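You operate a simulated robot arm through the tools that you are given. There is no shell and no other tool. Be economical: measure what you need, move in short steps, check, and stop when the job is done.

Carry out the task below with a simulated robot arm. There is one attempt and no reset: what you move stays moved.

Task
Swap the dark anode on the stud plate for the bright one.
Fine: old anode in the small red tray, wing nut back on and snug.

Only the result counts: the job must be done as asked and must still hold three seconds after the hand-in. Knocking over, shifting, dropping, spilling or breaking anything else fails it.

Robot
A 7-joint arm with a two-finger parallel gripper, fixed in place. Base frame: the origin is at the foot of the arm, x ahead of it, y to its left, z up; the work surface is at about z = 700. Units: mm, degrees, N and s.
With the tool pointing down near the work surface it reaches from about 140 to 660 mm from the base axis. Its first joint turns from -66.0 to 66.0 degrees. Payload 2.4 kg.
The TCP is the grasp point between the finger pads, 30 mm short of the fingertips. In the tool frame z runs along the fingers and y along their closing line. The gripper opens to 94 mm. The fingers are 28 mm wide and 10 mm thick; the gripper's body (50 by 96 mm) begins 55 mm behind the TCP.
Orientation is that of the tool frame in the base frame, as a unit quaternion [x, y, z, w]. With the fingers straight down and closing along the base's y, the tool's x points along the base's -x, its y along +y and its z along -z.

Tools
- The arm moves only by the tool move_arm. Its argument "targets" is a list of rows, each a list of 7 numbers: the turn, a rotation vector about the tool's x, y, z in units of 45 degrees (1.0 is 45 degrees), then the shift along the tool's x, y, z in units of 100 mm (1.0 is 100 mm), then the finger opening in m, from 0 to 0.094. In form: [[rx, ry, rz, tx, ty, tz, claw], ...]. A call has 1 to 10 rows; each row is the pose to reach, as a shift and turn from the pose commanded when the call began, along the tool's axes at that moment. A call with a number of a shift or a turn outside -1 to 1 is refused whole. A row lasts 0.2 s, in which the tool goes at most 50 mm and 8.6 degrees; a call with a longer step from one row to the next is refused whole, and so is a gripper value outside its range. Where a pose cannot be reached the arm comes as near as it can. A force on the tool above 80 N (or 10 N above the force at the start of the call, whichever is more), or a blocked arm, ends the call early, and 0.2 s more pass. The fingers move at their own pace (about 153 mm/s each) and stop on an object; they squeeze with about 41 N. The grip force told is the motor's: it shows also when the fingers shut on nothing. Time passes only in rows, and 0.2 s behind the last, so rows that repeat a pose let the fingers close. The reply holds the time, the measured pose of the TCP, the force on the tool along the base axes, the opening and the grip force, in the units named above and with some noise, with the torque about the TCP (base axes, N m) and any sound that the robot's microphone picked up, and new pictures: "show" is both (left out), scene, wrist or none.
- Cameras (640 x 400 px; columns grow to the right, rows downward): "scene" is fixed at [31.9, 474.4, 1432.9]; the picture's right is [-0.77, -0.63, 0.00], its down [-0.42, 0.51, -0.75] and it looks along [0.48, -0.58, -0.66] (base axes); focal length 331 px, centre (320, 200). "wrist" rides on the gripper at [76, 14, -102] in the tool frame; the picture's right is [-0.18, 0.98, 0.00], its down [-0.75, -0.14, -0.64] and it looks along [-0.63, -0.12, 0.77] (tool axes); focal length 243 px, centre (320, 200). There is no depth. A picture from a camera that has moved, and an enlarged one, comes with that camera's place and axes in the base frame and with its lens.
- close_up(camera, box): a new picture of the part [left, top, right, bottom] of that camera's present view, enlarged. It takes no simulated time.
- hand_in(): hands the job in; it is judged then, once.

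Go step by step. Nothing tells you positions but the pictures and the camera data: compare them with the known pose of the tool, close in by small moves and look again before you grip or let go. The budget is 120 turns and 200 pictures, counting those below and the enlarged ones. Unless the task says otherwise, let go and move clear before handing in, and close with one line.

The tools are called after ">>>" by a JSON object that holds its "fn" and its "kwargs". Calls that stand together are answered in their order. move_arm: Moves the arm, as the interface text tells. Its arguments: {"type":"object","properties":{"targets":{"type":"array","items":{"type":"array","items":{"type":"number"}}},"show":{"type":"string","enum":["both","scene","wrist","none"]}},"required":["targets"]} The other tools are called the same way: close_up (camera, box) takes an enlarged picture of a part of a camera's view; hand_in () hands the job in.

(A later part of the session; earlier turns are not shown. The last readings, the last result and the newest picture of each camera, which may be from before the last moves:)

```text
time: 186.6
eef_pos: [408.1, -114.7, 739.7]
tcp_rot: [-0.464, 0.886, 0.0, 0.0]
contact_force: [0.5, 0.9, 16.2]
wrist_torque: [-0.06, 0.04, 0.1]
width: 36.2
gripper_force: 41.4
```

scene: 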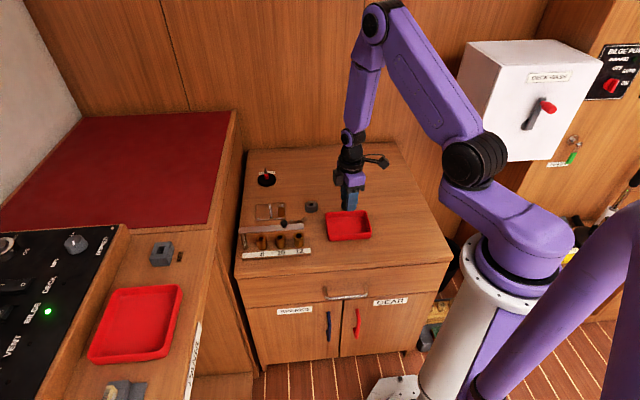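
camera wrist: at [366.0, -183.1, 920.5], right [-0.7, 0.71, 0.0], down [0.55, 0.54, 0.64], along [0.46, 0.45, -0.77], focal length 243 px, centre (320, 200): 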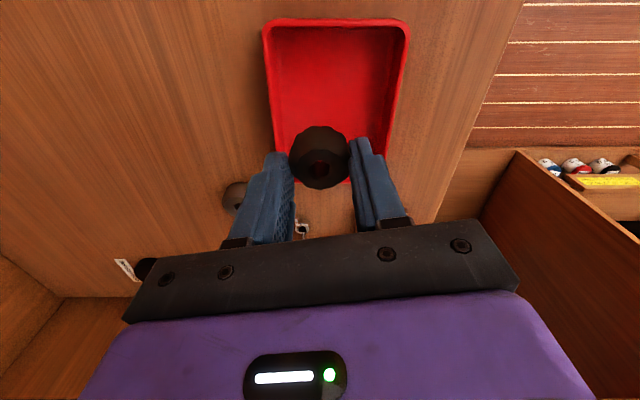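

Floor contact. I'll release gently and rise.

>>> {"fn": "move_arm", "kwargs": {"targets": [[0, 0, 0, 0, 0, -0.01, 0.037], [0, 0, 0, 0, 0, -0.01, 0.043], [0, 0, 0, 0, 0, -0.01, 0.046], [0, 0, 0, 0, 0, -0.2, 0.046], [0, 0, 0, 0, 0, -0.5, 0.046], [0, 0, 0, 0, 0, -0.8, 0.046], [0, 0, 0, 0, 0, -0.8, 0.046]], "show": "none"}}

>>> {"fn": "close_up", "kwargs": {"camera": "scene", "box": [290, 170, 390, 250]}}

>>> {"fn": "close_up", "kwargs": {"camera": "wrist", "box": [120, 0, 440, 200]}}

```text
time: 188.2
eef_pos: [407.1, -115.7, 819.3]
tcp_rot: [-0.465, 0.885, 0.001, 0.0]
contact_force: [0.1, -0.4, -0.5]
wrist_torque: [0.02, 0.0, -0.02]
width: 46.1
gripper_force: 0.0
```

```text
5.00 times, centred on (340, 210) of scene
camera zoom: at [31.9, 474.4, 1432.9], right [-0.77, -0.63, 0.0], down [-0.42, 0.51, -0.75], along [0.48, -0.58, -0.66], focal length 1655 px, centre (220, 150)
```

zoom: 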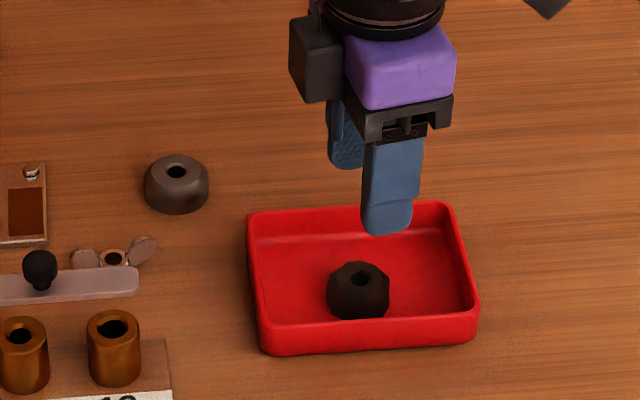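

```text
2.00 times, centred on (280, 100) of wrist
camera zoom: at [352.2, -169.9, 920.7], right [-0.7, 0.71, 0.0], down [0.55, 0.54, 0.64], along [0.45, 0.45, -0.77], focal length 485 px, centre (400, 400)
```

zoom: 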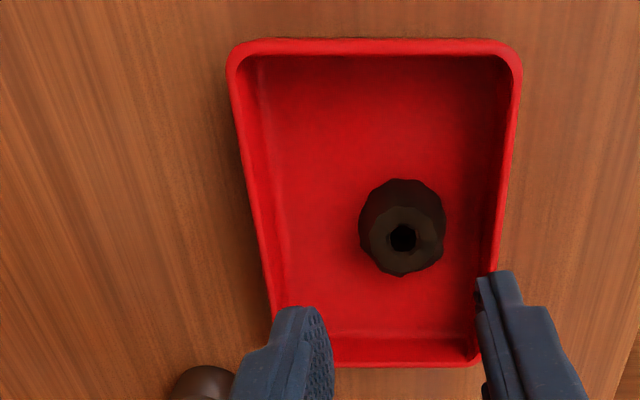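

The old anode is in the tray. Now I'll go to the new anode at about (555,-113).

>>> {"fn": "move_arm", "kwargs": {"targets": [[0, 0, 0, -0.21, -0.3, 0, 0.06], [0, 0, 0, -0.429, -0.597, 0, 0.06]], "show": "none"}}

>>> {"fn": "move_arm", "kwargs": {"targets": [[0, 0, 0, -0.21, -0.3, 0, 0.06], [0, 0, 0, -0.429, -0.597, 0, 0.06], [0, 0, 0, -0.429, -0.597, 0, 0.06]], "show": "none"}}

>>> {"fn": "close_up", "kwargs": {"camera": "wrist", "box": [220, 20, 420, 200]}}

>>> {"fn": "close_up", "kwargs": {"camera": "scene", "box": [280, 180, 340, 230]}}

```text
time: 188.8
eef_pos: [478.8, -115.5, 819.5]
tcp_rot: [-0.464, 0.886, 0.0, -0.001]
contact_force: [-0.2, -0.2, 1.0]
wrist_torque: [0.02, -0.01, 0.03]
width: 60.1
gripper_force: 0.0
```

```text
time: 189.6
eef_pos: [555.3, -111.4, 820.9]
tcp_rot: [-0.464, 0.886, 0.0, -0.001]
contact_force: [0.3, -0.6, 0.0]
wrist_torque: [0.03, 0.02, 0.03]
width: 60.1
gripper_force: 0.1
```

```text
2.22 times, centred on (320, 110) of wrist
camera zoom: at [498.4, -166.3, 922.4], right [-0.7, 0.71, 0.0], down [0.55, 0.54, 0.64], along [0.45, 0.45, -0.77], focal length 539 px, centre (320, 400)
```

zoom: 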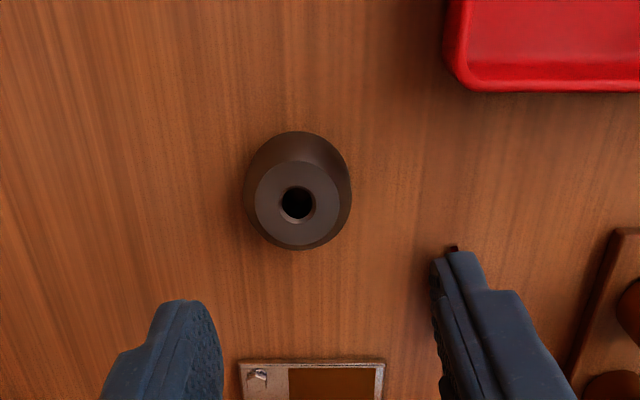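

```text
8.00 times, centred on (310, 205) of scene
camera zoom: at [31.9, 474.4, 1432.9], right [-0.77, -0.63, 0.0], down [-0.42, 0.51, -0.75], along [0.48, -0.58, -0.66], focal length 2648 px, centre (400, 160)
```

zoom: 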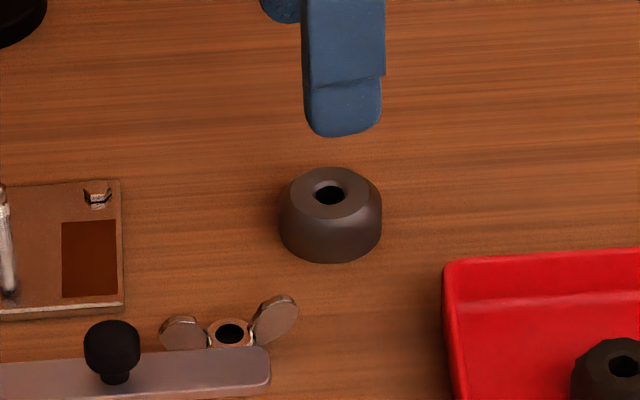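

>>> {"fn": "move_arm", "kwargs": {"targets": [[0, 0, 0, 0.062, -0.065, 0.25, 0.06], [0, 0, 0, 0.062, -0.065, 0.5, 0.06], [0, 0, 0, 0.062, -0.065, 0.7, 0.06], [0, 0, 0, 0.062, -0.065, 0.7, 0.06]], "show": "none"}}

>>> {"fn": "close_up", "kwargs": {"camera": "wrist", "box": [220, 40, 420, 240]}}

>>> {"fn": "close_up", "kwargs": {"camera": "scene", "box": [280, 180, 340, 230]}}

```text
time: 190.6
eef_pos: [556.6, -120.3, 749.7]
tcp_rot: [-0.464, 0.886, -0.001, -0.001]
contact_force: [-0.1, 0.0, 0.3]
wrist_torque: [-0.01, 0.01, 0.01]
width: 59.8
gripper_force: 0.0
```

```text
2.00 times, centred on (320, 140) of wrist
camera zoom: at [501.4, -173.4, 851.7], right [-0.7, 0.71, 0.0], down [0.55, 0.54, 0.64], along [0.46, 0.45, -0.77], focal length 485 px, centre (320, 320)
```

zoom: 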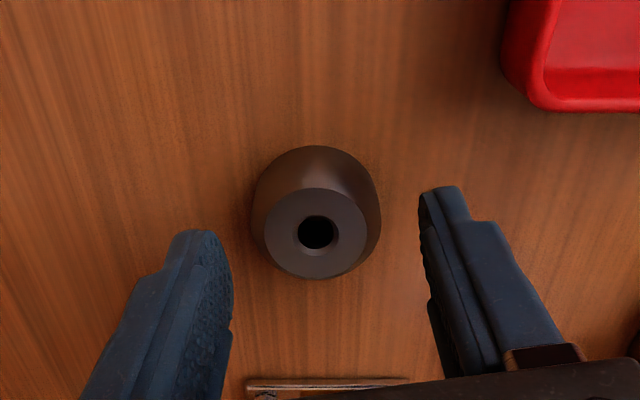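

```text
8.00 times, centred on (310, 205) of scene
camera zoom: at [31.9, 474.4, 1432.9], right [-0.77, -0.63, 0.0], down [-0.42, 0.51, -0.75], along [0.48, -0.58, -0.66], focal length 2648 px, centre (400, 160)
```

zoom: 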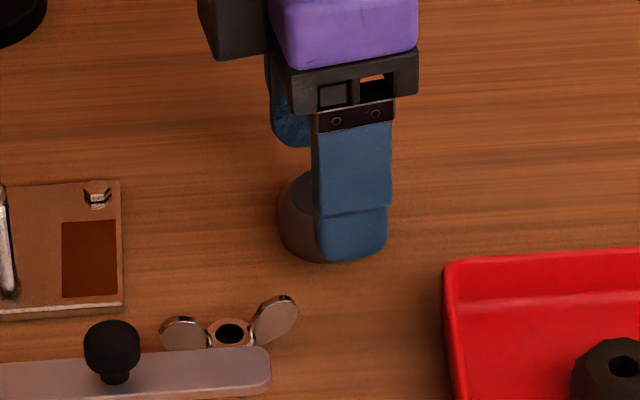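

>>> {"fn": "move_arm", "kwargs": {"targets": [[0, 0, 0, 0.025, 0, 0.1, 0.06], [0, 0, 0, 0.025, 0, 0.14, 0.06], [0, 0, 0, 0.025, 0, 0.14, 0.045], [0, 0, 0, 0.025, 0, 0.14, 0.03], [0, 0, 0, 0.025, 0, 0.14, 0.0], [0, 0, 0, 0.025, 0, 0.14, 0.0]], "show": "none"}}

>>> {"fn": "move_arm", "kwargs": {"targets": [[0, 0, 0, 0, 0, -0.2, 0.0], [0, 0, 0, 0, 0, -0.5, 0.0], [0, 0, 0, 0, 0, -0.85, 0.0], [0, 0, 0, 0, 0, -0.85, 0.0]], "show": "none"}}

>>> {"fn": "close_up", "kwargs": {"camera": "wrist", "box": [220, 60, 420, 240]}}

>>> {"fn": "close_up", "kwargs": {"camera": "scene", "box": [270, 160, 340, 220]}}

```text
time: 192.0
eef_pos: [555.4, -122.6, 736.3]
tcp_rot: [-0.464, 0.886, 0.001, -0.001]
contact_force: [0.1, -0.2, 0.6]
wrist_torque: [-0.02, -0.03, -0.04]
width: 39.6
gripper_force: 40.9
```

```text
time: 193.0
eef_pos: [555.6, -123.1, 822.8]
tcp_rot: [-0.464, 0.886, 0.0, -0.001]
contact_force: [0.6, -1.1, -1.3]
wrist_torque: [0.03, -0.02, 0.03]
width: 38.2
gripper_force: 40.9
```

```text
2.22 times, centred on (320, 150) of wrist
camera zoom: at [500.8, -176.1, 923.9], right [-0.7, 0.71, 0.0], down [0.55, 0.54, 0.64], along [0.45, 0.45, -0.77], focal length 539 px, centre (320, 311)
```

zoom: 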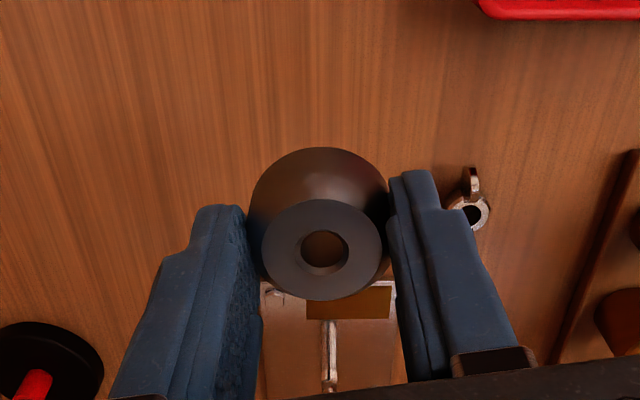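

```text
6.67 times, centred on (305, 190) of scene
camera zoom: at [31.9, 474.4, 1432.9], right [-0.77, -0.63, 0.0], down [-0.42, 0.51, -0.75], along [0.48, -0.58, -0.66], focal length 2207 px, centre (420, 267)
```

zoom: 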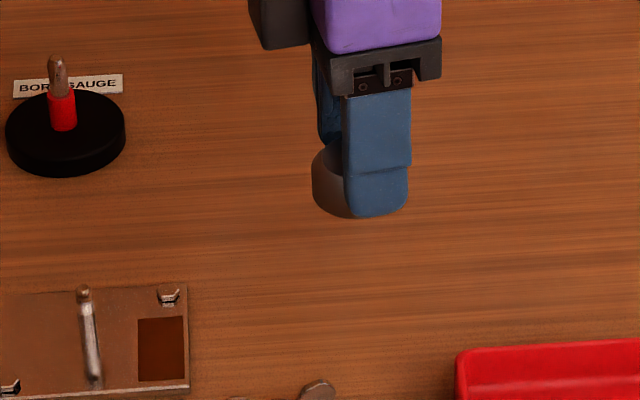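

The new anode is held. I'll carry it over the stud, staying above the tip.

>>> {"fn": "move_arm", "kwargs": {"targets": [[0, 0, 0, -0.33, -0.045, 0, 0.0], [0, 0, 0, -0.66, -0.091, 0, 0.0]], "show": "none"}}

>>> {"fn": "move_arm", "kwargs": {"targets": [[0, 0, 0, -0.33, -0.045, 0, 0.0], [0, 0, 0, -0.66, -0.091, 0, 0.0], [0, 0, 0, -0.66, -0.091, 0.25, 0.0], [0, 0, 0, -0.66, -0.091, 0.25, 0.0]], "show": "none"}}

>>> {"fn": "close_up", "kwargs": {"camera": "wrist", "box": [240, 60, 400, 220]}}

>>> {"fn": "close_up", "kwargs": {"camera": "scene", "box": [250, 184, 300, 222]}}

```text
time: 193.6
eef_pos: [600.7, -74.5, 819.3]
tcp_rot: [-0.464, 0.886, 0.0, -0.002]
contact_force: [-0.1, 0.3, -2.1]
wrist_torque: [0.01, 0.01, 0.02]
width: 38.2
gripper_force: 40.6
```

```text
time: 194.6
eef_pos: [645.1, -23.2, 795.5]
tcp_rot: [-0.464, 0.886, 0.0, -0.001]
contact_force: [0.3, -0.2, -1.8]
wrist_torque: [0.03, 0.01, 0.0]
width: 38.0
gripper_force: 41.2
```

```text
2.50 times, centred on (320, 140) of wrist
camera zoom: at [590.7, -77.0, 896.9], right [-0.7, 0.71, 0.0], down [0.55, 0.54, 0.64], along [0.45, 0.45, -0.77], focal length 606 px, centre (320, 350)
```

zoom: 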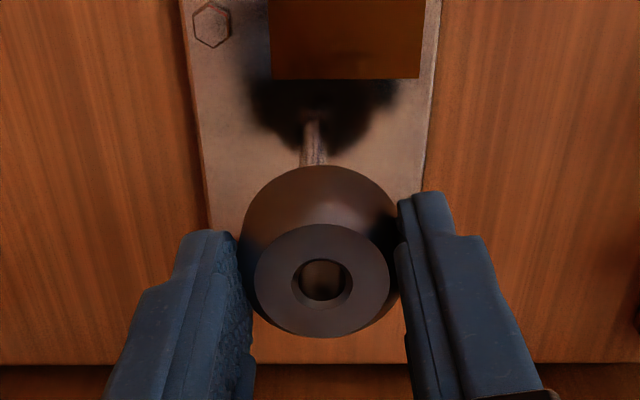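

```text
10.53 times, centred on (275, 203) of scene
camera zoom: at [31.9, 474.4, 1432.9], right [-0.77, -0.63, 0.0], down [-0.42, 0.51, -0.75], along [0.48, -0.58, -0.66], focal length 3484 px, centre (794, 168)
```

zoom: 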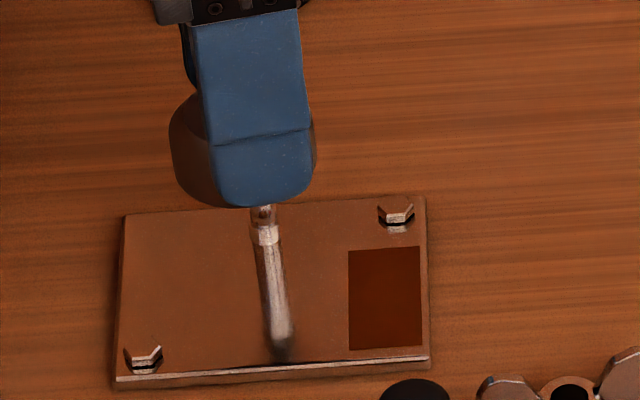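

>>> {"fn": "close_up", "kwargs": {"camera": "scene", "box": [258, 184, 288, 208]}}

>>> {"fn": "close_up", "kwargs": {"camera": "wrist", "box": [290, 90, 350, 150]}}

```text
16.00 times, centred on (273, 196) of scene
camera zoom: at [31.9, 474.4, 1432.9], right [-0.77, -0.63, 0.0], down [-0.42, 0.51, -0.75], along [0.48, -0.58, -0.66], focal length 5296 px, centre (1072, 264)
```

zoom: 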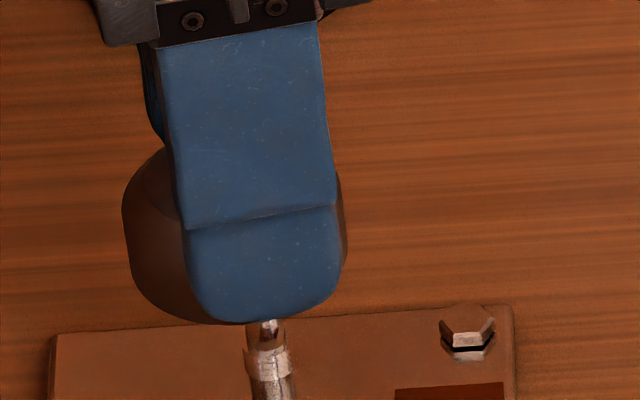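

```text
6.67 times, centred on (320, 120) of wrist
camera zoom: at [590.7, -77.0, 896.9], right [-0.7, 0.71, 0.0], down [0.55, 0.54, 0.64], along [0.45, 0.45, -0.77], focal length 1618 px, centre (320, 733)
```

zoom: 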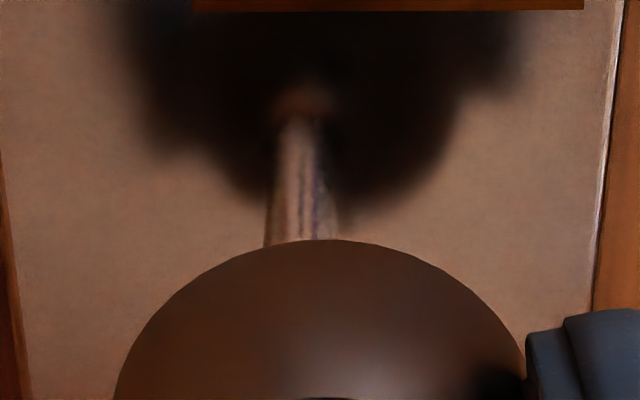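

The scene view and the stud's reflection in the plate agree that the hole needs to shift about (0,-4.7) mm. I'll apply that and recheck.

>>> {"fn": "move_arm", "kwargs": {"targets": [[0, 0, 0, 0.037, -0.025, 0, 0.0], [0, 0, 0, 0.037, -0.025, 0, 0.0]], "show": "none"}}

>>> {"fn": "close_up", "kwargs": {"camera": "scene", "box": [258, 184, 288, 208]}}

>>> {"fn": "close_up", "kwargs": {"camera": "wrist", "box": [270, 80, 370, 180]}}

```text
time: 195.2
eef_pos: [645.5, -28.0, 794.9]
tcp_rot: [-0.465, 0.885, 0.0, 0.0]
contact_force: [0.1, -0.4, -1.3]
wrist_torque: [0.01, 0.02, -0.02]
width: 38.3
gripper_force: 41.0
```

```text
16.00 times, centred on (273, 196) of scene
camera zoom: at [32.0, 474.4, 1432.9], right [-0.77, -0.63, 0.0], down [-0.42, 0.51, -0.75], along [0.48, -0.58, -0.66], focal length 5296 px, centre (1072, 264)
```

zoom: 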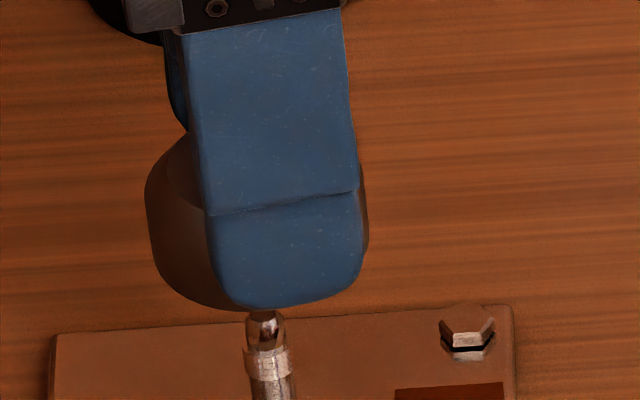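

```text
4.00 times, centred on (320, 130) of wrist
camera zoom: at [590.0, -82.3, 897.0], right [-0.7, 0.71, 0.0], down [0.55, 0.54, 0.64], along [0.45, 0.45, -0.77], focal length 970 px, centre (320, 480)
```

zoom: 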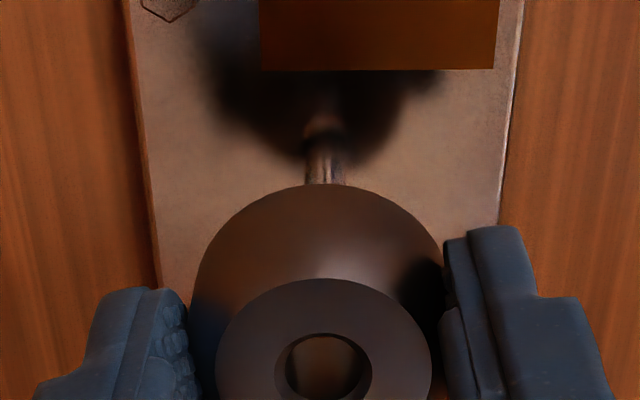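

Alignment now looks good to within about 1 mm. I'll descend slowly over the stud, watching forces.

>>> {"fn": "move_arm", "kwargs": {"targets": [[0, 0, 0, -0.01, 0, 0.08, 0.0], [0, 0, 0, -0.01, 0, 0.14, 0.0], [0, 0, 0, -0.01, 0, 0.18, 0.0], [0, 0, 0, -0.01, 0, 0.2, 0.0], [0, 0, 0, -0.01, 0, 0.2, 0.0]], "show": "none"}}

>>> {"fn": "close_up", "kwargs": {"camera": "scene", "box": [258, 184, 288, 208]}}

>>> {"fn": "close_up", "kwargs": {"camera": "wrist", "box": [270, 80, 370, 180]}}

```text
time: 196.4
eef_pos: [646.3, -28.0, 775.5]
tcp_rot: [-0.464, 0.886, -0.001, -0.001]
contact_force: [-1.0, 0.2, -1.9]
wrist_torque: [0.01, -0.05, 0.0]
width: 38.2
gripper_force: 41.1
```

```text
16.00 times, centred on (273, 196) of scene
camera zoom: at [32.0, 474.4, 1432.9], right [-0.77, -0.63, 0.0], down [-0.42, 0.51, -0.75], along [0.48, -0.58, -0.66], focal length 5296 px, centre (1072, 264)
```

zoom: 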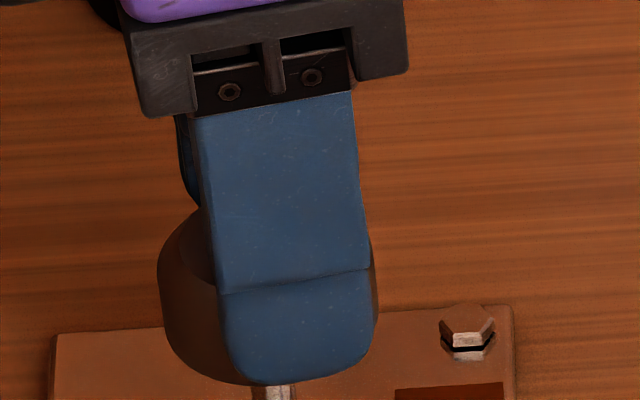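

```text
4.00 times, centred on (320, 130) of wrist
camera zoom: at [590.0, -82.6, 877.5], right [-0.7, 0.71, 0.0], down [0.55, 0.54, 0.64], along [0.46, 0.45, -0.77], focal length 970 px, centre (320, 480)
```

zoom: 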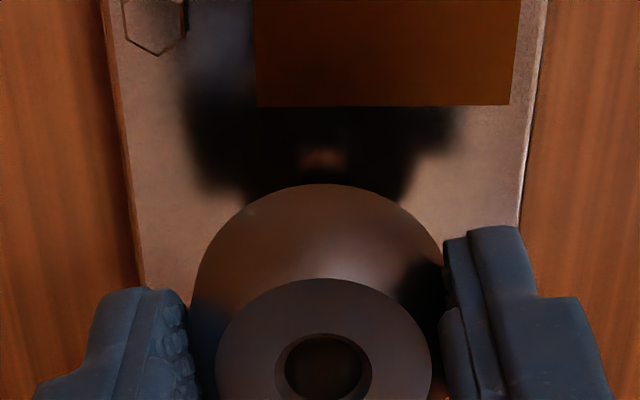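

>>> {"fn": "move_arm", "kwargs": {"targets": [[0, 0, 0, 0, 0, 0.02, 0.0], [0, 0, 0, 0, 0, 0.04, 0.0], [0, 0, 0, 0, 0, 0.06, 0.0]], "show": "none"}}

>>> {"fn": "move_arm", "kwargs": {"targets": [[0, 0, 0, 0, 0, 0.02, 0.0], [0, 0, 0, 0, 0, 0.04, 0.0], [0, 0, 0, 0, 0, 0.06, 0.0]], "show": "none"}}

>>> {"fn": "close_up", "kwargs": {"camera": "wrist", "box": [270, 80, 370, 180]}}

>>> {"fn": "close_up", "kwargs": {"camera": "scene", "box": [250, 184, 300, 222]}}

```text
time: 197.2
eef_pos: [645.6, -28.5, 769.4]
tcp_rot: [-0.464, 0.886, 0.0, -0.002]
contact_force: [0.1, 1.4, -0.1]
wrist_torque: [0.06, -0.04, 0.02]
width: 38.0
gripper_force: 40.9
```

```text
time: 198.0
eef_pos: [644.6, -27.5, 764.5]
tcp_rot: [-0.464, 0.886, 0.001, -0.001]
contact_force: [-0.3, 5.1, 1.2]
wrist_torque: [0.19, -0.03, 0.0]
width: 38.5
gripper_force: 40.9
```

```text
4.00 times, centred on (320, 130) of wrist
camera zoom: at [590.5, -82.6, 865.5], right [-0.7, 0.71, 0.0], down [0.55, 0.54, 0.64], along [0.45, 0.45, -0.77], focal length 970 px, centre (320, 480)
```

zoom: 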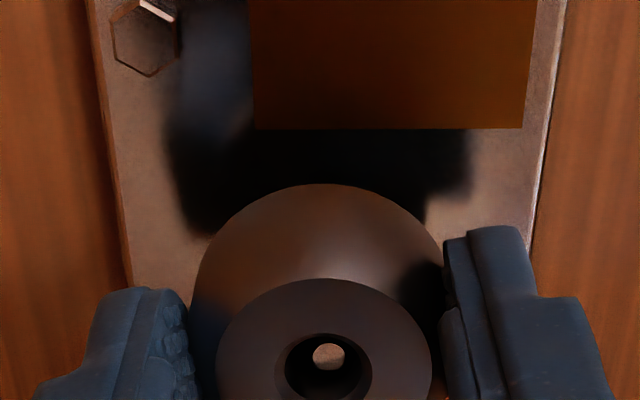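

```text
10.53 times, centred on (275, 203) of scene
camera zoom: at [31.9, 474.5, 1432.9], right [-0.77, -0.63, 0.0], down [-0.42, 0.51, -0.75], along [0.48, -0.58, -0.66], focal length 3484 px, centre (794, 168)
```

zoom: 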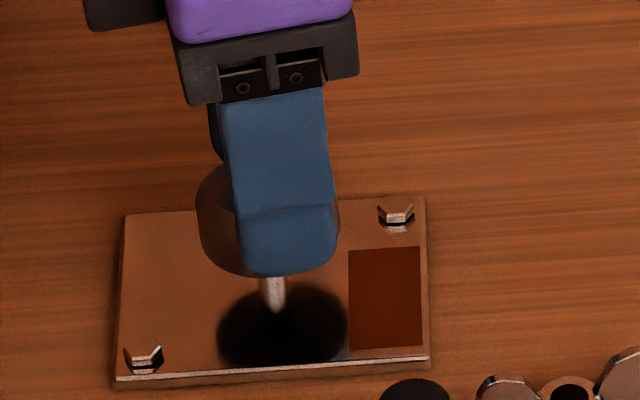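

The stud tip is inside the hole. I'll nudge +y slightly and lower to seat.

>>> {"fn": "move_arm", "kwargs": {"targets": [[0, 0, 0, -0.01, 0.007, 0.03, 0.0], [0, 0, 0, -0.01, 0.007, 0.07, 0.0], [0, 0, 0, -0.01, 0.007, 0.11, 0.0], [0, 0, 0, -0.01, 0.007, 0.15, 0.0], [0, 0, 0, -0.01, 0.007, 0.18, 0.0]], "show": "none"}}

>>> {"fn": "move_arm", "kwargs": {"targets": [[0, 0, 0, 0, 0, 0.02, 0.0], [0, 0, 0, 0, 0, 0.04, 0.0], [0, 0, 0, 0, 0, 0.05, 0.0]], "show": "none"}}

>>> {"fn": "close_up", "kwargs": {"camera": "wrist", "box": [270, 80, 370, 180]}}

>>> {"fn": "close_up", "kwargs": {"camera": "scene", "box": [250, 184, 300, 222]}}

```text
time: 199.2
eef_pos: [644.6, -27.0, 745.5]
tcp_rot: [-0.465, 0.886, 0.0, -0.002]
contact_force: [-0.7, 0.0, -1.6]
wrist_torque: [-0.01, -0.01, -0.02]
width: 38.0
gripper_force: 41.5
```

```text
time: 200.0
eef_pos: [644.8, -28.0, 741.9]
tcp_rot: [-0.464, 0.886, -0.001, -0.001]
contact_force: [-6.2, -0.8, 16.6]
wrist_torque: [-0.08, 0.31, 0.03]
width: 38.2
gripper_force: 40.7
```

```text
4.00 times, centred on (320, 130) of wrist
camera zoom: at [590.2, -81.3, 843.5], right [-0.7, 0.71, 0.0], down [0.55, 0.54, 0.64], along [0.46, 0.45, -0.77], focal length 970 px, centre (320, 480)
```

zoom: 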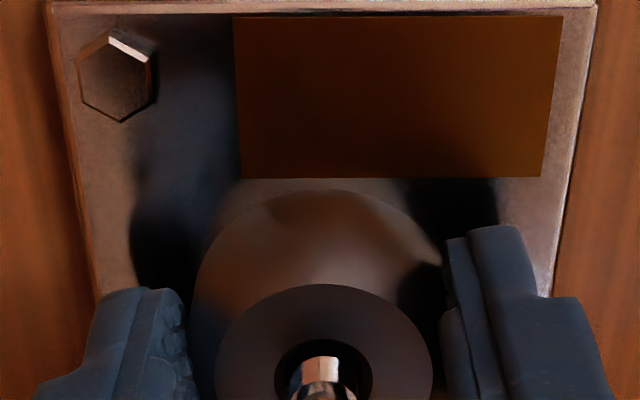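

```text
10.53 times, centred on (275, 203) of scene
camera zoom: at [31.4, 474.4, 1433.0], right [-0.77, -0.63, 0.0], down [-0.42, 0.51, -0.75], along [0.48, -0.58, -0.66], focal length 3484 px, centre (794, 168)
```

zoom: 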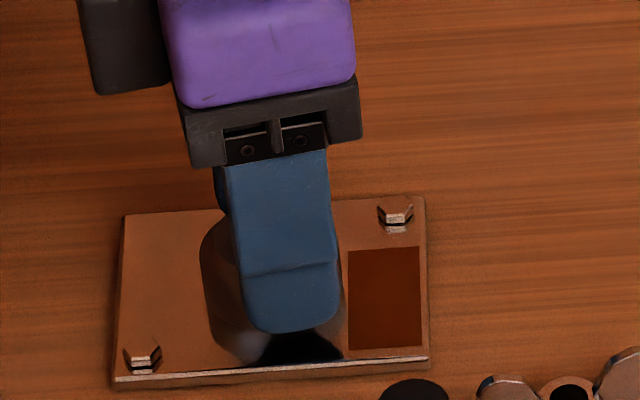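

The anode is seated. I'll release and rise, then look.

>>> {"fn": "move_arm", "kwargs": {"targets": [[0, 0, 0, 0, 0, -0.01, 0.04], [0, 0, 0, 0, 0, -0.01, 0.055], [0, 0, 0, 0, 0, -0.01, 0.06], [0, 0, 0, 0, 0, -0.3, 0.06], [0, 0, 0, 0, 0, -0.7, 0.06], [0, 0, 0, 0, 0, -0.7, 0.06]], "show": "none"}}

>>> {"fn": "close_up", "kwargs": {"camera": "wrist", "box": [240, 40, 400, 200]}}

>>> {"fn": "close_up", "kwargs": {"camera": "scene", "box": [255, 184, 295, 216]}}

```text
time: 201.4
eef_pos: [645.6, -28.1, 810.4]
tcp_rot: [-0.464, 0.886, 0.0, -0.001]
contact_force: [0.0, 0.1, 0.3]
wrist_torque: [-0.01, 0.02, 0.02]
width: 60.2
gripper_force: 0.2
```

```text
2.50 times, centred on (320, 120) of wrist
camera zoom: at [590.5, -82.2, 911.9], right [-0.7, 0.71, 0.0], down [0.55, 0.54, 0.64], along [0.45, 0.45, -0.77], focal length 606 px, centre (320, 400)
```

zoom: 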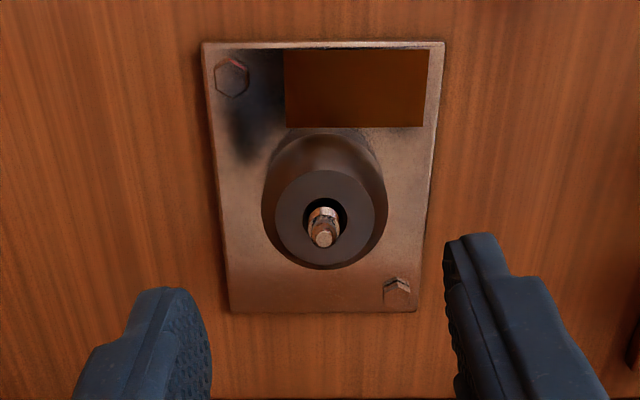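

```text
12.50 times, centred on (275, 200) of scene
camera zoom: at [31.9, 474.4, 1432.9], right [-0.77, -0.63, 0.0], down [-0.42, 0.51, -0.75], along [0.48, -0.58, -0.66], focal length 4138 px, centre (882, 200)
```

zoom: 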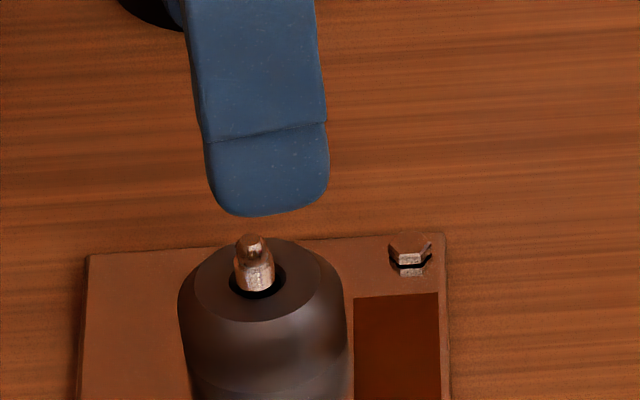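

The new anode sits flat on the plate. Next I'll fetch the nut.

>>> {"fn": "move_arm", "kwargs": {"targets": [[0, 0, 0, 0.18, 0.19, 0, 0.05], [0, 0, 0, 0.36, 0.39, 0, 0.05], [0, 0, 0, 0.54, 0.58, 0, 0.05], [0, 0, 0, 0.698, 0.777, 0, 0.05], [0, 0, 0, 0.698, 0.777, 0.3, 0.05], [0, 0, 0, 0.698, 0.777, 0.3, 0.05]], "show": "none"}}

>>> {"fn": "close_up", "kwargs": {"camera": "wrist", "box": [240, 60, 400, 200]}}

>>> {"fn": "close_up", "kwargs": {"camera": "scene", "box": [270, 190, 320, 230]}}

```text
time: 202.8
eef_pos: [542.5, -41.0, 780.0]
tcp_rot: [-0.464, 0.886, 0.0, -0.002]
contact_force: [0.1, 0.2, 0.0]
wrist_torque: [-0.01, -0.01, -0.01]
width: 50.0
gripper_force: 0.1
```

```text
2.86 times, centred on (320, 130) of wrist
camera zoom: at [487.3, -95.7, 882.2], right [-0.7, 0.71, 0.0], down [0.55, 0.54, 0.64], along [0.45, 0.45, -0.77], focal length 693 px, centre (320, 400)
```

zoom: 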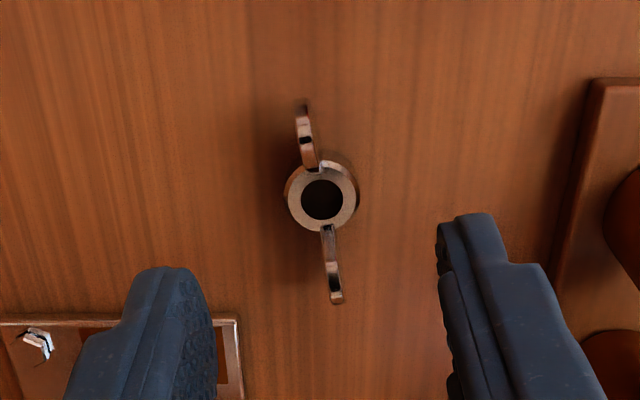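

```text
10.00 times, centred on (295, 210) of scene
camera zoom: at [31.9, 474.4, 1432.9], right [-0.77, -0.63, 0.0], down [-0.42, 0.51, -0.75], along [0.48, -0.58, -0.66], focal length 3310 px, centre (570, 100)
```

zoom: 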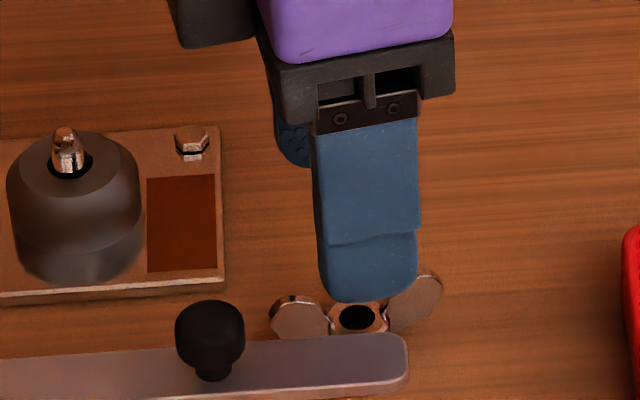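

>>> {"fn": "move_arm", "kwargs": {"targets": [[0, 0, 0, 0.02, 0, 0.2, 0.05], [0, 0, 0, 0.02, 0, 0.4, 0.05], [0, 0, 0, 0.02, 0, 0.47, 0.05], [0, 0, 0, 0.02, 0, 0.475, 0.03], [0, 0, 0, 0.02, 0, 0.475, 0.0], [0, 0, 0, 0.02, 0, 0.475, 0.0], [0, 0, 0, 0.02, 0, 0.475, 0.0]], "show": "none"}}

>>> {"fn": "move_arm", "kwargs": {"targets": [[0, 0, 0, 0, 0, -0.2, 0.0], [0, 0, 0, 0, 0, -0.5, 0.0], [0, 0, 0, 0, 0, -0.9, 0.0], [0, 0, 0, 0, 0, -0.9, 0.0]], "show": "none"}}

>>> {"fn": "close_up", "kwargs": {"camera": "wrist", "box": [260, 80, 380, 200]}}

>>> {"fn": "close_up", "kwargs": {"camera": "scene", "box": [275, 170, 325, 210]}}

```text
time: 204.4
eef_pos: [539.8, -42.9, 732.7]
tcp_rot: [-0.464, 0.886, 0.0, -0.001]
contact_force: [-0.5, -0.9, -0.5]
wrist_torque: [0.0, 0.03, -0.01]
width: 16.4
gripper_force: 41.1
```

```text
time: 205.4
eef_pos: [537.2, -42.6, 823.8]
tcp_rot: [-0.464, 0.886, 0.0, -0.001]
contact_force: [-0.2, 0.1, -0.2]
wrist_torque: [0.01, 0.0, 0.0]
width: 16.4
gripper_force: 41.2
```

```text
3.33 times, centred on (320, 140) of wrist
camera zoom: at [483.5, -97.1, 926.5], right [-0.7, 0.71, 0.0], down [0.55, 0.54, 0.64], along [0.45, 0.45, -0.77], focal length 809 px, centre (320, 400)
```

zoom: 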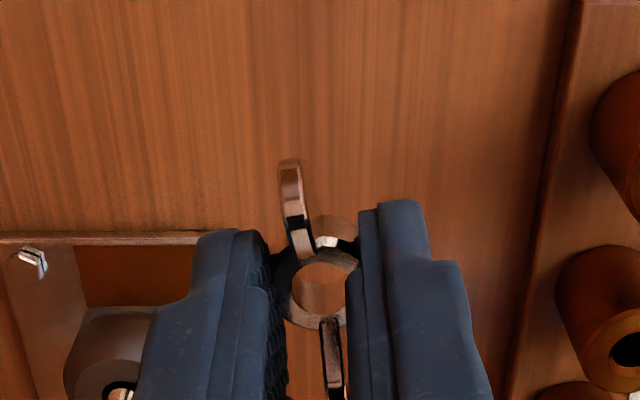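

```text
10.00 times, centred on (300, 190) of scene
camera zoom: at [31.9, 474.4, 1432.9], right [-0.77, -0.63, 0.0], down [-0.42, 0.51, -0.75], along [0.48, -0.58, -0.66], focal length 3310 px, centre (520, 300)
```

zoom: 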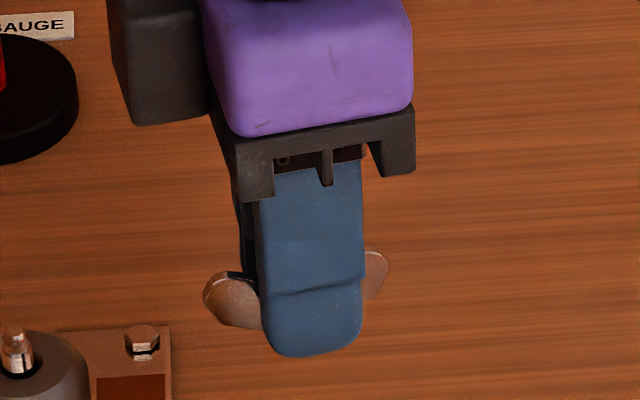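

The nut is held level and centred. I'll carry it over the stud while winding the wrist to about 177°, ready for CW screwing.

>>> {"fn": "move_arm", "kwargs": {"targets": [[0, 0, -0.15, -0.15, -0.16, 0, 0.0], [0, 0, -0.3, -0.31, -0.32, 0, 0.0], [0, 0, -0.45, -0.46, -0.48, 0, 0.0], [0, 0, -0.6, -0.62, -0.64, 0, 0.0], [0, 0, -0.75, -0.771, -0.798, 0, 0.0], [0, 0, -0.9, -0.771, -0.798, 0, 0.0]], "show": "none"}}

>>> {"fn": "move_arm", "kwargs": {"targets": [[0, 0, -0.18, 0, 0, 0, 0.0], [0, 0, -0.36, 0, 0, 0, 0.0], [0, 0, -0.54, 0, 0, 0, 0.0], [0, 0, -0.72, 0, 0, 0, 0.0], [0, 0, -0.9, 0, 0, 0, 0.0]], "show": "none"}}

>>> {"fn": "move_arm", "kwargs": {"targets": [[0, 0, -0.18, 0, 0, 0, 0.0], [0, 0, -0.36, 0, 0, 0, 0.0], [0, 0, -0.54, 0, 0, 0, 0.0], [0, 0, -0.72, 0, 0, 0.15, 0.0], [0, 0, -0.9, 0, 0, 0.25, 0.0], [0, 0, -0.9, 0, 0, 0.25, 0.0]], "show": "none"}}

>>> {"fn": "close_up", "kwargs": {"camera": "wrist", "box": [260, 80, 380, 200]}}

>>> {"fn": "close_up", "kwargs": {"camera": "scene", "box": [258, 184, 288, 208]}}

```text
time: 206.8
eef_pos: [649.1, -24.8, 823.5]
tcp_rot: [0.743, -0.67, -0.001, 0.002]
contact_force: [-1.0, -0.2, -0.2]
wrist_torque: [-0.02, -0.01, 0.0]
width: 16.3
gripper_force: 41.1
```

```text
time: 208.0
eef_pos: [649.1, -24.9, 822.5]
tcp_rot: [0.929, -0.371, -0.001, 0.001]
contact_force: [0.8, -0.1, -0.7]
wrist_torque: [-0.01, 0.03, 0.02]
width: 16.1
gripper_force: 40.8
```

```text
time: 209.4
eef_pos: [649.1, -26.6, 797.7]
tcp_rot: [1.0, -0.028, -0.001, 0.001]
contact_force: [0.0, 0.8, -0.6]
wrist_torque: [0.0, 0.0, 0.02]
width: 16.2
gripper_force: 41.3
```

```text
3.33 times, centred on (320, 140) of wrist
camera zoom: at [725.1, -43.6, 899.0], right [-0.24, -0.97, 0.0], down [-0.74, 0.18, 0.64], along [-0.63, 0.15, -0.77], focal length 809 px, centre (320, 400)
```

zoom: 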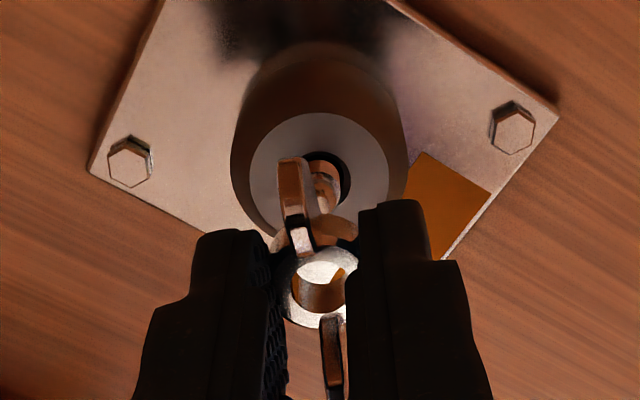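

```text
16.00 times, centred on (273, 196) of scene
camera zoom: at [31.9, 474.4, 1432.9], right [-0.77, -0.63, 0.0], down [-0.42, 0.51, -0.75], along [0.48, -0.58, -0.66], focal length 5296 px, centre (1072, 264)
```

zoom: 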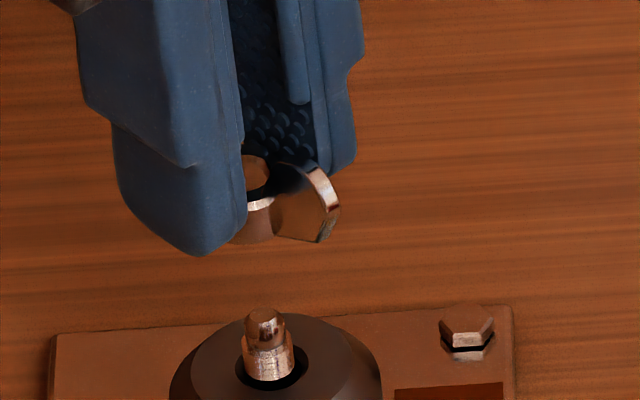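

>>> {"fn": "move_arm", "kwargs": {"targets": [[0, 0, 0, -0.015, 0.004, 0.1, 0.0], [0, 0, 0, -0.015, 0.004, 0.2, 0.0], [0, 0, 0, -0.015, 0.004, 0.2, 0.0]], "show": "none"}}

>>> {"fn": "close_up", "kwargs": {"camera": "wrist", "box": [280, 100, 360, 180]}}

>>> {"fn": "close_up", "kwargs": {"camera": "scene", "box": [258, 184, 288, 208]}}

```text
time: 210.2
eef_pos: [647.9, -25.5, 777.3]
tcp_rot: [1.0, -0.029, -0.001, 0.001]
contact_force: [0.1, -0.3, -0.3]
wrist_torque: [-0.02, 0.0, -0.01]
width: 16.4
gripper_force: 40.8
```

```text
5.00 times, centred on (320, 140) of wrist
camera zoom: at [723.6, -43.0, 878.7], right [-0.24, -0.97, 0.0], down [-0.74, 0.18, 0.64], along [-0.62, 0.15, -0.77], focal length 1213 px, centre (320, 500)
```

zoom: 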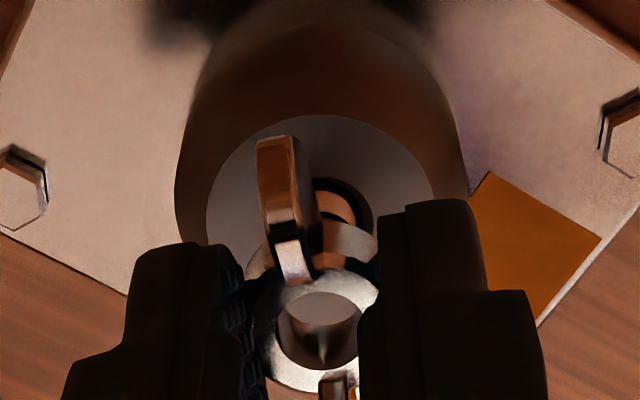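

```text
16.00 times, centred on (273, 196) of scene
camera zoom: at [31.9, 474.4, 1432.9], right [-0.77, -0.63, 0.0], down [-0.42, 0.51, -0.75], along [0.48, -0.58, -0.66], focal length 5296 px, centre (1072, 264)
```

zoom: 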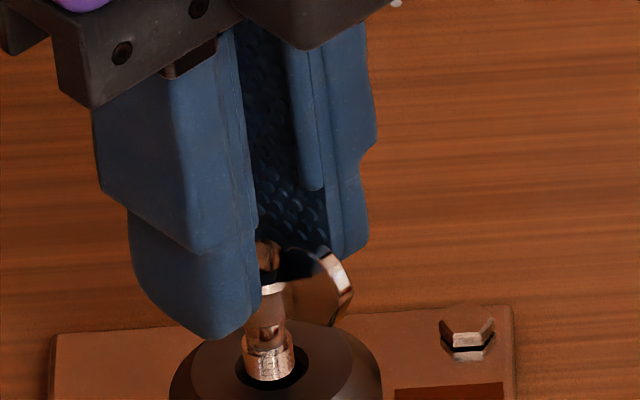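

>>> {"fn": "move_arm", "kwargs": {"targets": [[0, 0, 0, -0.006, 0.008, 0.03, 0.0], [0, 0, 0, -0.006, 0.008, 0.06, 0.0], [0, 0, 0, -0.006, 0.008, 0.08, 0.0]], "show": "none"}}

>>> {"fn": "close_up", "kwargs": {"camera": "scene", "box": [258, 184, 288, 208]}}

>>> {"fn": "close_up", "kwargs": {"camera": "wrist", "box": [280, 100, 360, 180]}}

```text
time: 211.0
eef_pos: [647.2, -26.4, 769.9]
tcp_rot: [1.0, -0.028, -0.001, 0.0]
contact_force: [-0.7, -0.8, -1.0]
wrist_torque: [0.03, -0.02, 0.06]
width: 16.5
gripper_force: 41.1
```

```text
16.00 times, centred on (273, 196) of scene
camera zoom: at [31.9, 474.4, 1432.9], right [-0.77, -0.63, 0.0], down [-0.42, 0.51, -0.75], along [0.48, -0.58, -0.66], focal length 5296 px, centre (1072, 264)
```

zoom: 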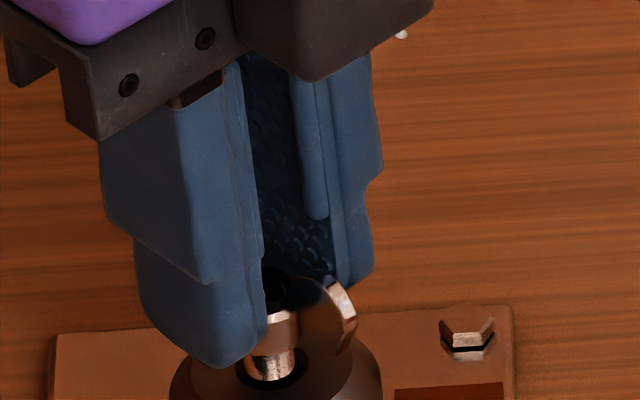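

```text
5.00 times, centred on (320, 140) of wrist
camera zoom: at [723.0, -43.0, 871.7], right [-0.24, -0.97, 0.0], down [-0.74, 0.18, 0.64], along [-0.62, 0.15, -0.77], focal length 1213 px, centre (320, 500)
```

zoom: 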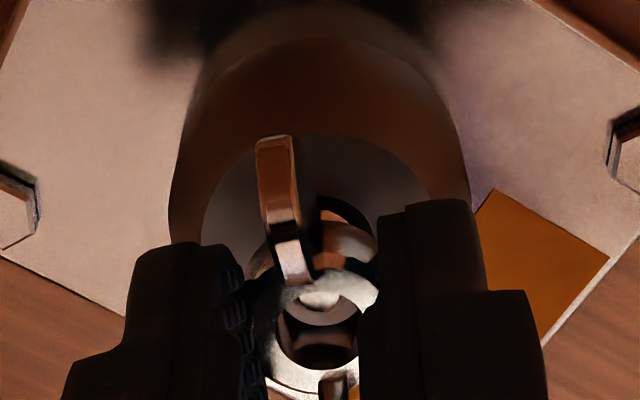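

>>> {"fn": "move_arm", "kwargs": {"targets": [[0, 0, 0, 0, 0, 0.01, 0.0], [0, 0, 0, 0, 0, 0.02, 0.0], [0, 0, 0, 0, 0, 0.02, 0.0]], "show": "none"}}

>>> {"fn": "move_arm", "kwargs": {"targets": [[0, 0, 0, 0, 0, 0.01, 0.0], [0, 0, 0, 0, 0, 0.02, 0.0], [0, 0, 0, 0, 0, 0.02, 0.0]], "show": "none"}}

>>> {"fn": "close_up", "kwargs": {"camera": "scene", "box": [258, 184, 288, 208]}}

>>> {"fn": "close_up", "kwargs": {"camera": "wrist", "box": [280, 100, 360, 180]}}

```text
time: 211.8
eef_pos: [647.3, -26.5, 767.7]
tcp_rot: [1.0, -0.028, -0.001, 0.001]
contact_force: [0.0, -0.2, -0.7]
wrist_torque: [-0.01, -0.03, -0.02]
width: 15.9
gripper_force: 41.1
```

```text
time: 212.6
eef_pos: [647.7, -26.6, 767.2]
tcp_rot: [1.0, -0.028, -0.001, 0.001]
contact_force: [0.4, -0.1, 0.1]
wrist_torque: [-0.01, 0.01, -0.02]
width: 16.4
gripper_force: 41.5
```

```text
16.00 times, centred on (273, 196) of scene
camera zoom: at [31.9, 474.4, 1432.9], right [-0.77, -0.63, 0.0], down [-0.42, 0.51, -0.75], along [0.48, -0.58, -0.66], focal length 5296 px, centre (1072, 264)
```

zoom: 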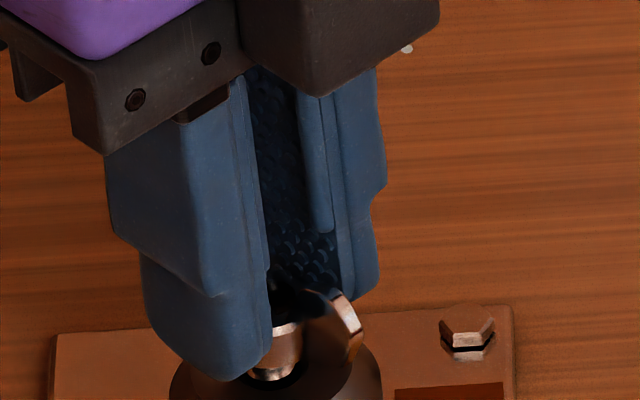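

```text
5.00 times, centred on (320, 140) of wrist
camera zoom: at [722.9, -43.8, 867.8], right [-0.24, -0.97, 0.0], down [-0.74, 0.18, 0.64], along [-0.63, 0.15, -0.77], focal length 1213 px, centre (320, 500)
```

zoom: 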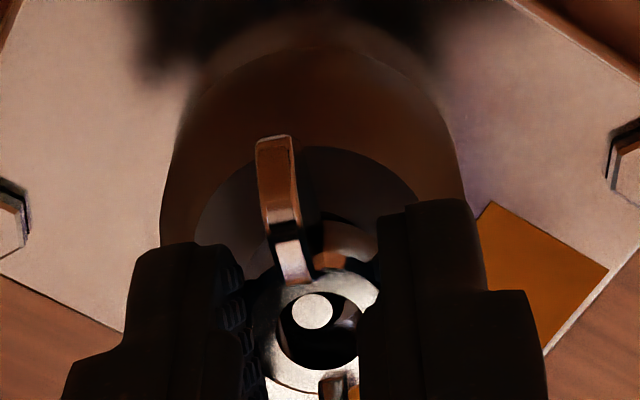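

The stud tip is visible inside the bore; I'll nudge +y by 1 mm and keep lowering to thread contact.

>>> {"fn": "move_arm", "kwargs": {"targets": [[0, 0, 0, -0.002, -0.01, 0.01, 0.0], [0, 0, 0, -0.002, -0.01, 0.02, 0.0], [0, 0, 0, -0.002, -0.01, 0.02, 0.0]], "show": "none"}}

>>> {"fn": "move_arm", "kwargs": {"targets": [[0, 0, 0, 0, 0, 0.01, 0.0], [0, 0, 0, 0, 0, 0.01, 0.0]], "show": "none"}}

>>> {"fn": "move_arm", "kwargs": {"targets": [[0, 0, 0, 0, 0, 0.01, 0.0], [0, 0, 0, 0, 0, 0.01, 0.0]], "show": "none"}}

>>> {"fn": "close_up", "kwargs": {"camera": "wrist", "box": [280, 100, 360, 180]}}

>>> {"fn": "close_up", "kwargs": {"camera": "scene", "box": [258, 184, 288, 208]}}

```text
time: 213.4
eef_pos: [647.7, -24.8, 763.8]
tcp_rot: [1.0, -0.028, -0.001, 0.001]
contact_force: [-0.5, 0.2, -0.2]
wrist_torque: [0.01, -0.01, 0.0]
width: 16.1
gripper_force: 40.5
```

```text
time: 214.0
eef_pos: [647.9, -25.1, 763.5]
tcp_rot: [1.0, -0.028, 0.0, 0.001]
contact_force: [-0.4, 0.8, -0.3]
wrist_torque: [0.05, 0.0, -0.03]
width: 16.1
gripper_force: 40.9
```

```text
time: 214.6
eef_pos: [648.3, -23.9, 762.9]
tcp_rot: [1.0, -0.028, 0.0, 0.001]
contact_force: [3.6, -0.6, -4.0]
wrist_torque: [0.06, -0.44, 0.02]
width: 16.5
gripper_force: 40.9
```

```text
5.00 times, centred on (320, 140) of wrist
camera zoom: at [723.3, -42.9, 863.9], right [-0.24, -0.97, 0.0], down [-0.74, 0.18, 0.64], along [-0.62, 0.15, -0.77], focal length 1213 px, centre (320, 500)
```

zoom: 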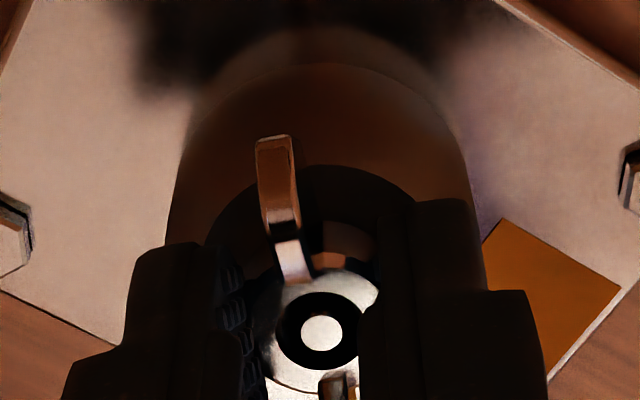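

```text
16.00 times, centred on (273, 196) of scene
camera zoom: at [32.1, 474.4, 1432.9], right [-0.77, -0.63, 0.0], down [-0.42, 0.51, -0.75], along [0.48, -0.58, -0.66], focal length 5296 px, centre (1072, 264)
```

zoom: 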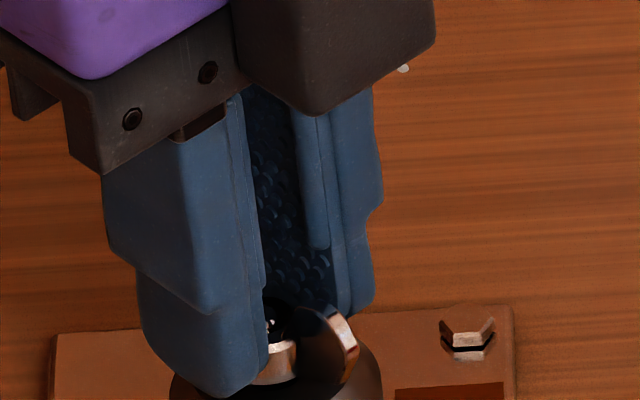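

The nut is concentric and seems to have caught the thread. I'll turn CW (tool +z) with slight downward follow.

>>> {"fn": "move_arm", "kwargs": {"targets": [[0, 0, 0.17, 0, 0, 0, 0.0], [0, 0, 0.34, 0, 0, 0.001, 0.0], [0, 0, 0.51, 0, 0, 0.001, 0.0], [0, 0, 0.68, 0, 0, 0.002, 0.0], [0, 0, 0.85, 0, 0, 0.002, 0.0], [0, 0, 1.0, 0, 0, 0.002, 0.0]], "show": "none"}}

>>> {"fn": "move_arm", "kwargs": {"targets": [[0, 0, 0.17, 0, 0, 0, 0.0], [0, 0, 0.34, 0, 0, 0.001, 0.0], [0, 0, 0.51, 0, 0, 0.001, 0.0], [0, 0, 0.68, 0, 0, 0.002, 0.0], [0, 0, 0.85, 0, 0, 0.002, 0.0], [0, 0, 1.0, 0, 0, 0.002, 0.0]], "show": "none"}}

>>> {"fn": "close_up", "kwargs": {"camera": "scene", "box": [258, 184, 288, 208]}}

>>> {"fn": "close_up", "kwargs": {"camera": "wrist", "box": [280, 100, 360, 180]}}

```text
time: 216.0
eef_pos: [647.7, -24.5, 762.0]
tcp_rot: [0.912, -0.41, -0.001, 0.001]
contact_force: [5.0, -6.4, -2.0]
wrist_torque: [-0.3, -0.33, 0.0]
width: 16.2
gripper_force: 41.0
```

```text
time: 217.4
eef_pos: [647.2, -26.0, 762.8]
tcp_rot: [-0.686, 0.728, 0.0, 0.0]
contact_force: [3.5, -11.0, 3.6]
wrist_torque: [-0.32, -0.21, 0.03]
width: 16.1
gripper_force: 40.8
```

```text
16.00 times, centred on (273, 196) of scene
camera zoom: at [31.9, 474.2, 1433.0], right [-0.77, -0.63, 0.0], down [-0.42, 0.51, -0.75], along [0.48, -0.58, -0.66], focal length 5296 px, centre (1072, 264)
```

zoom: 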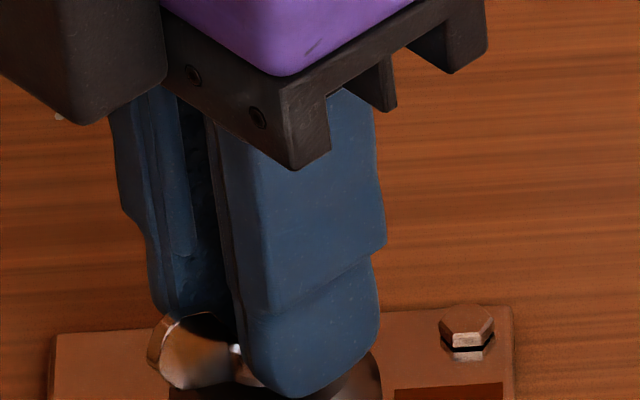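

```text
5.00 times, centred on (320, 140) of wrist
camera zoom: at [628.4, -100.4, 863.6], right [-0.97, 0.24, 0.0], down [0.19, 0.74, 0.64], along [0.15, 0.62, -0.77], focal length 1213 px, centre (320, 500)
```

zoom: 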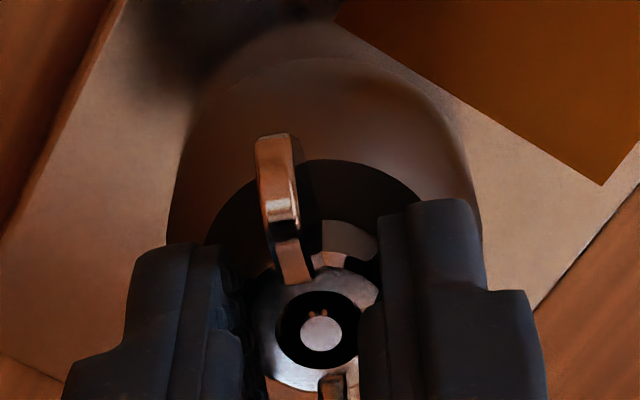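

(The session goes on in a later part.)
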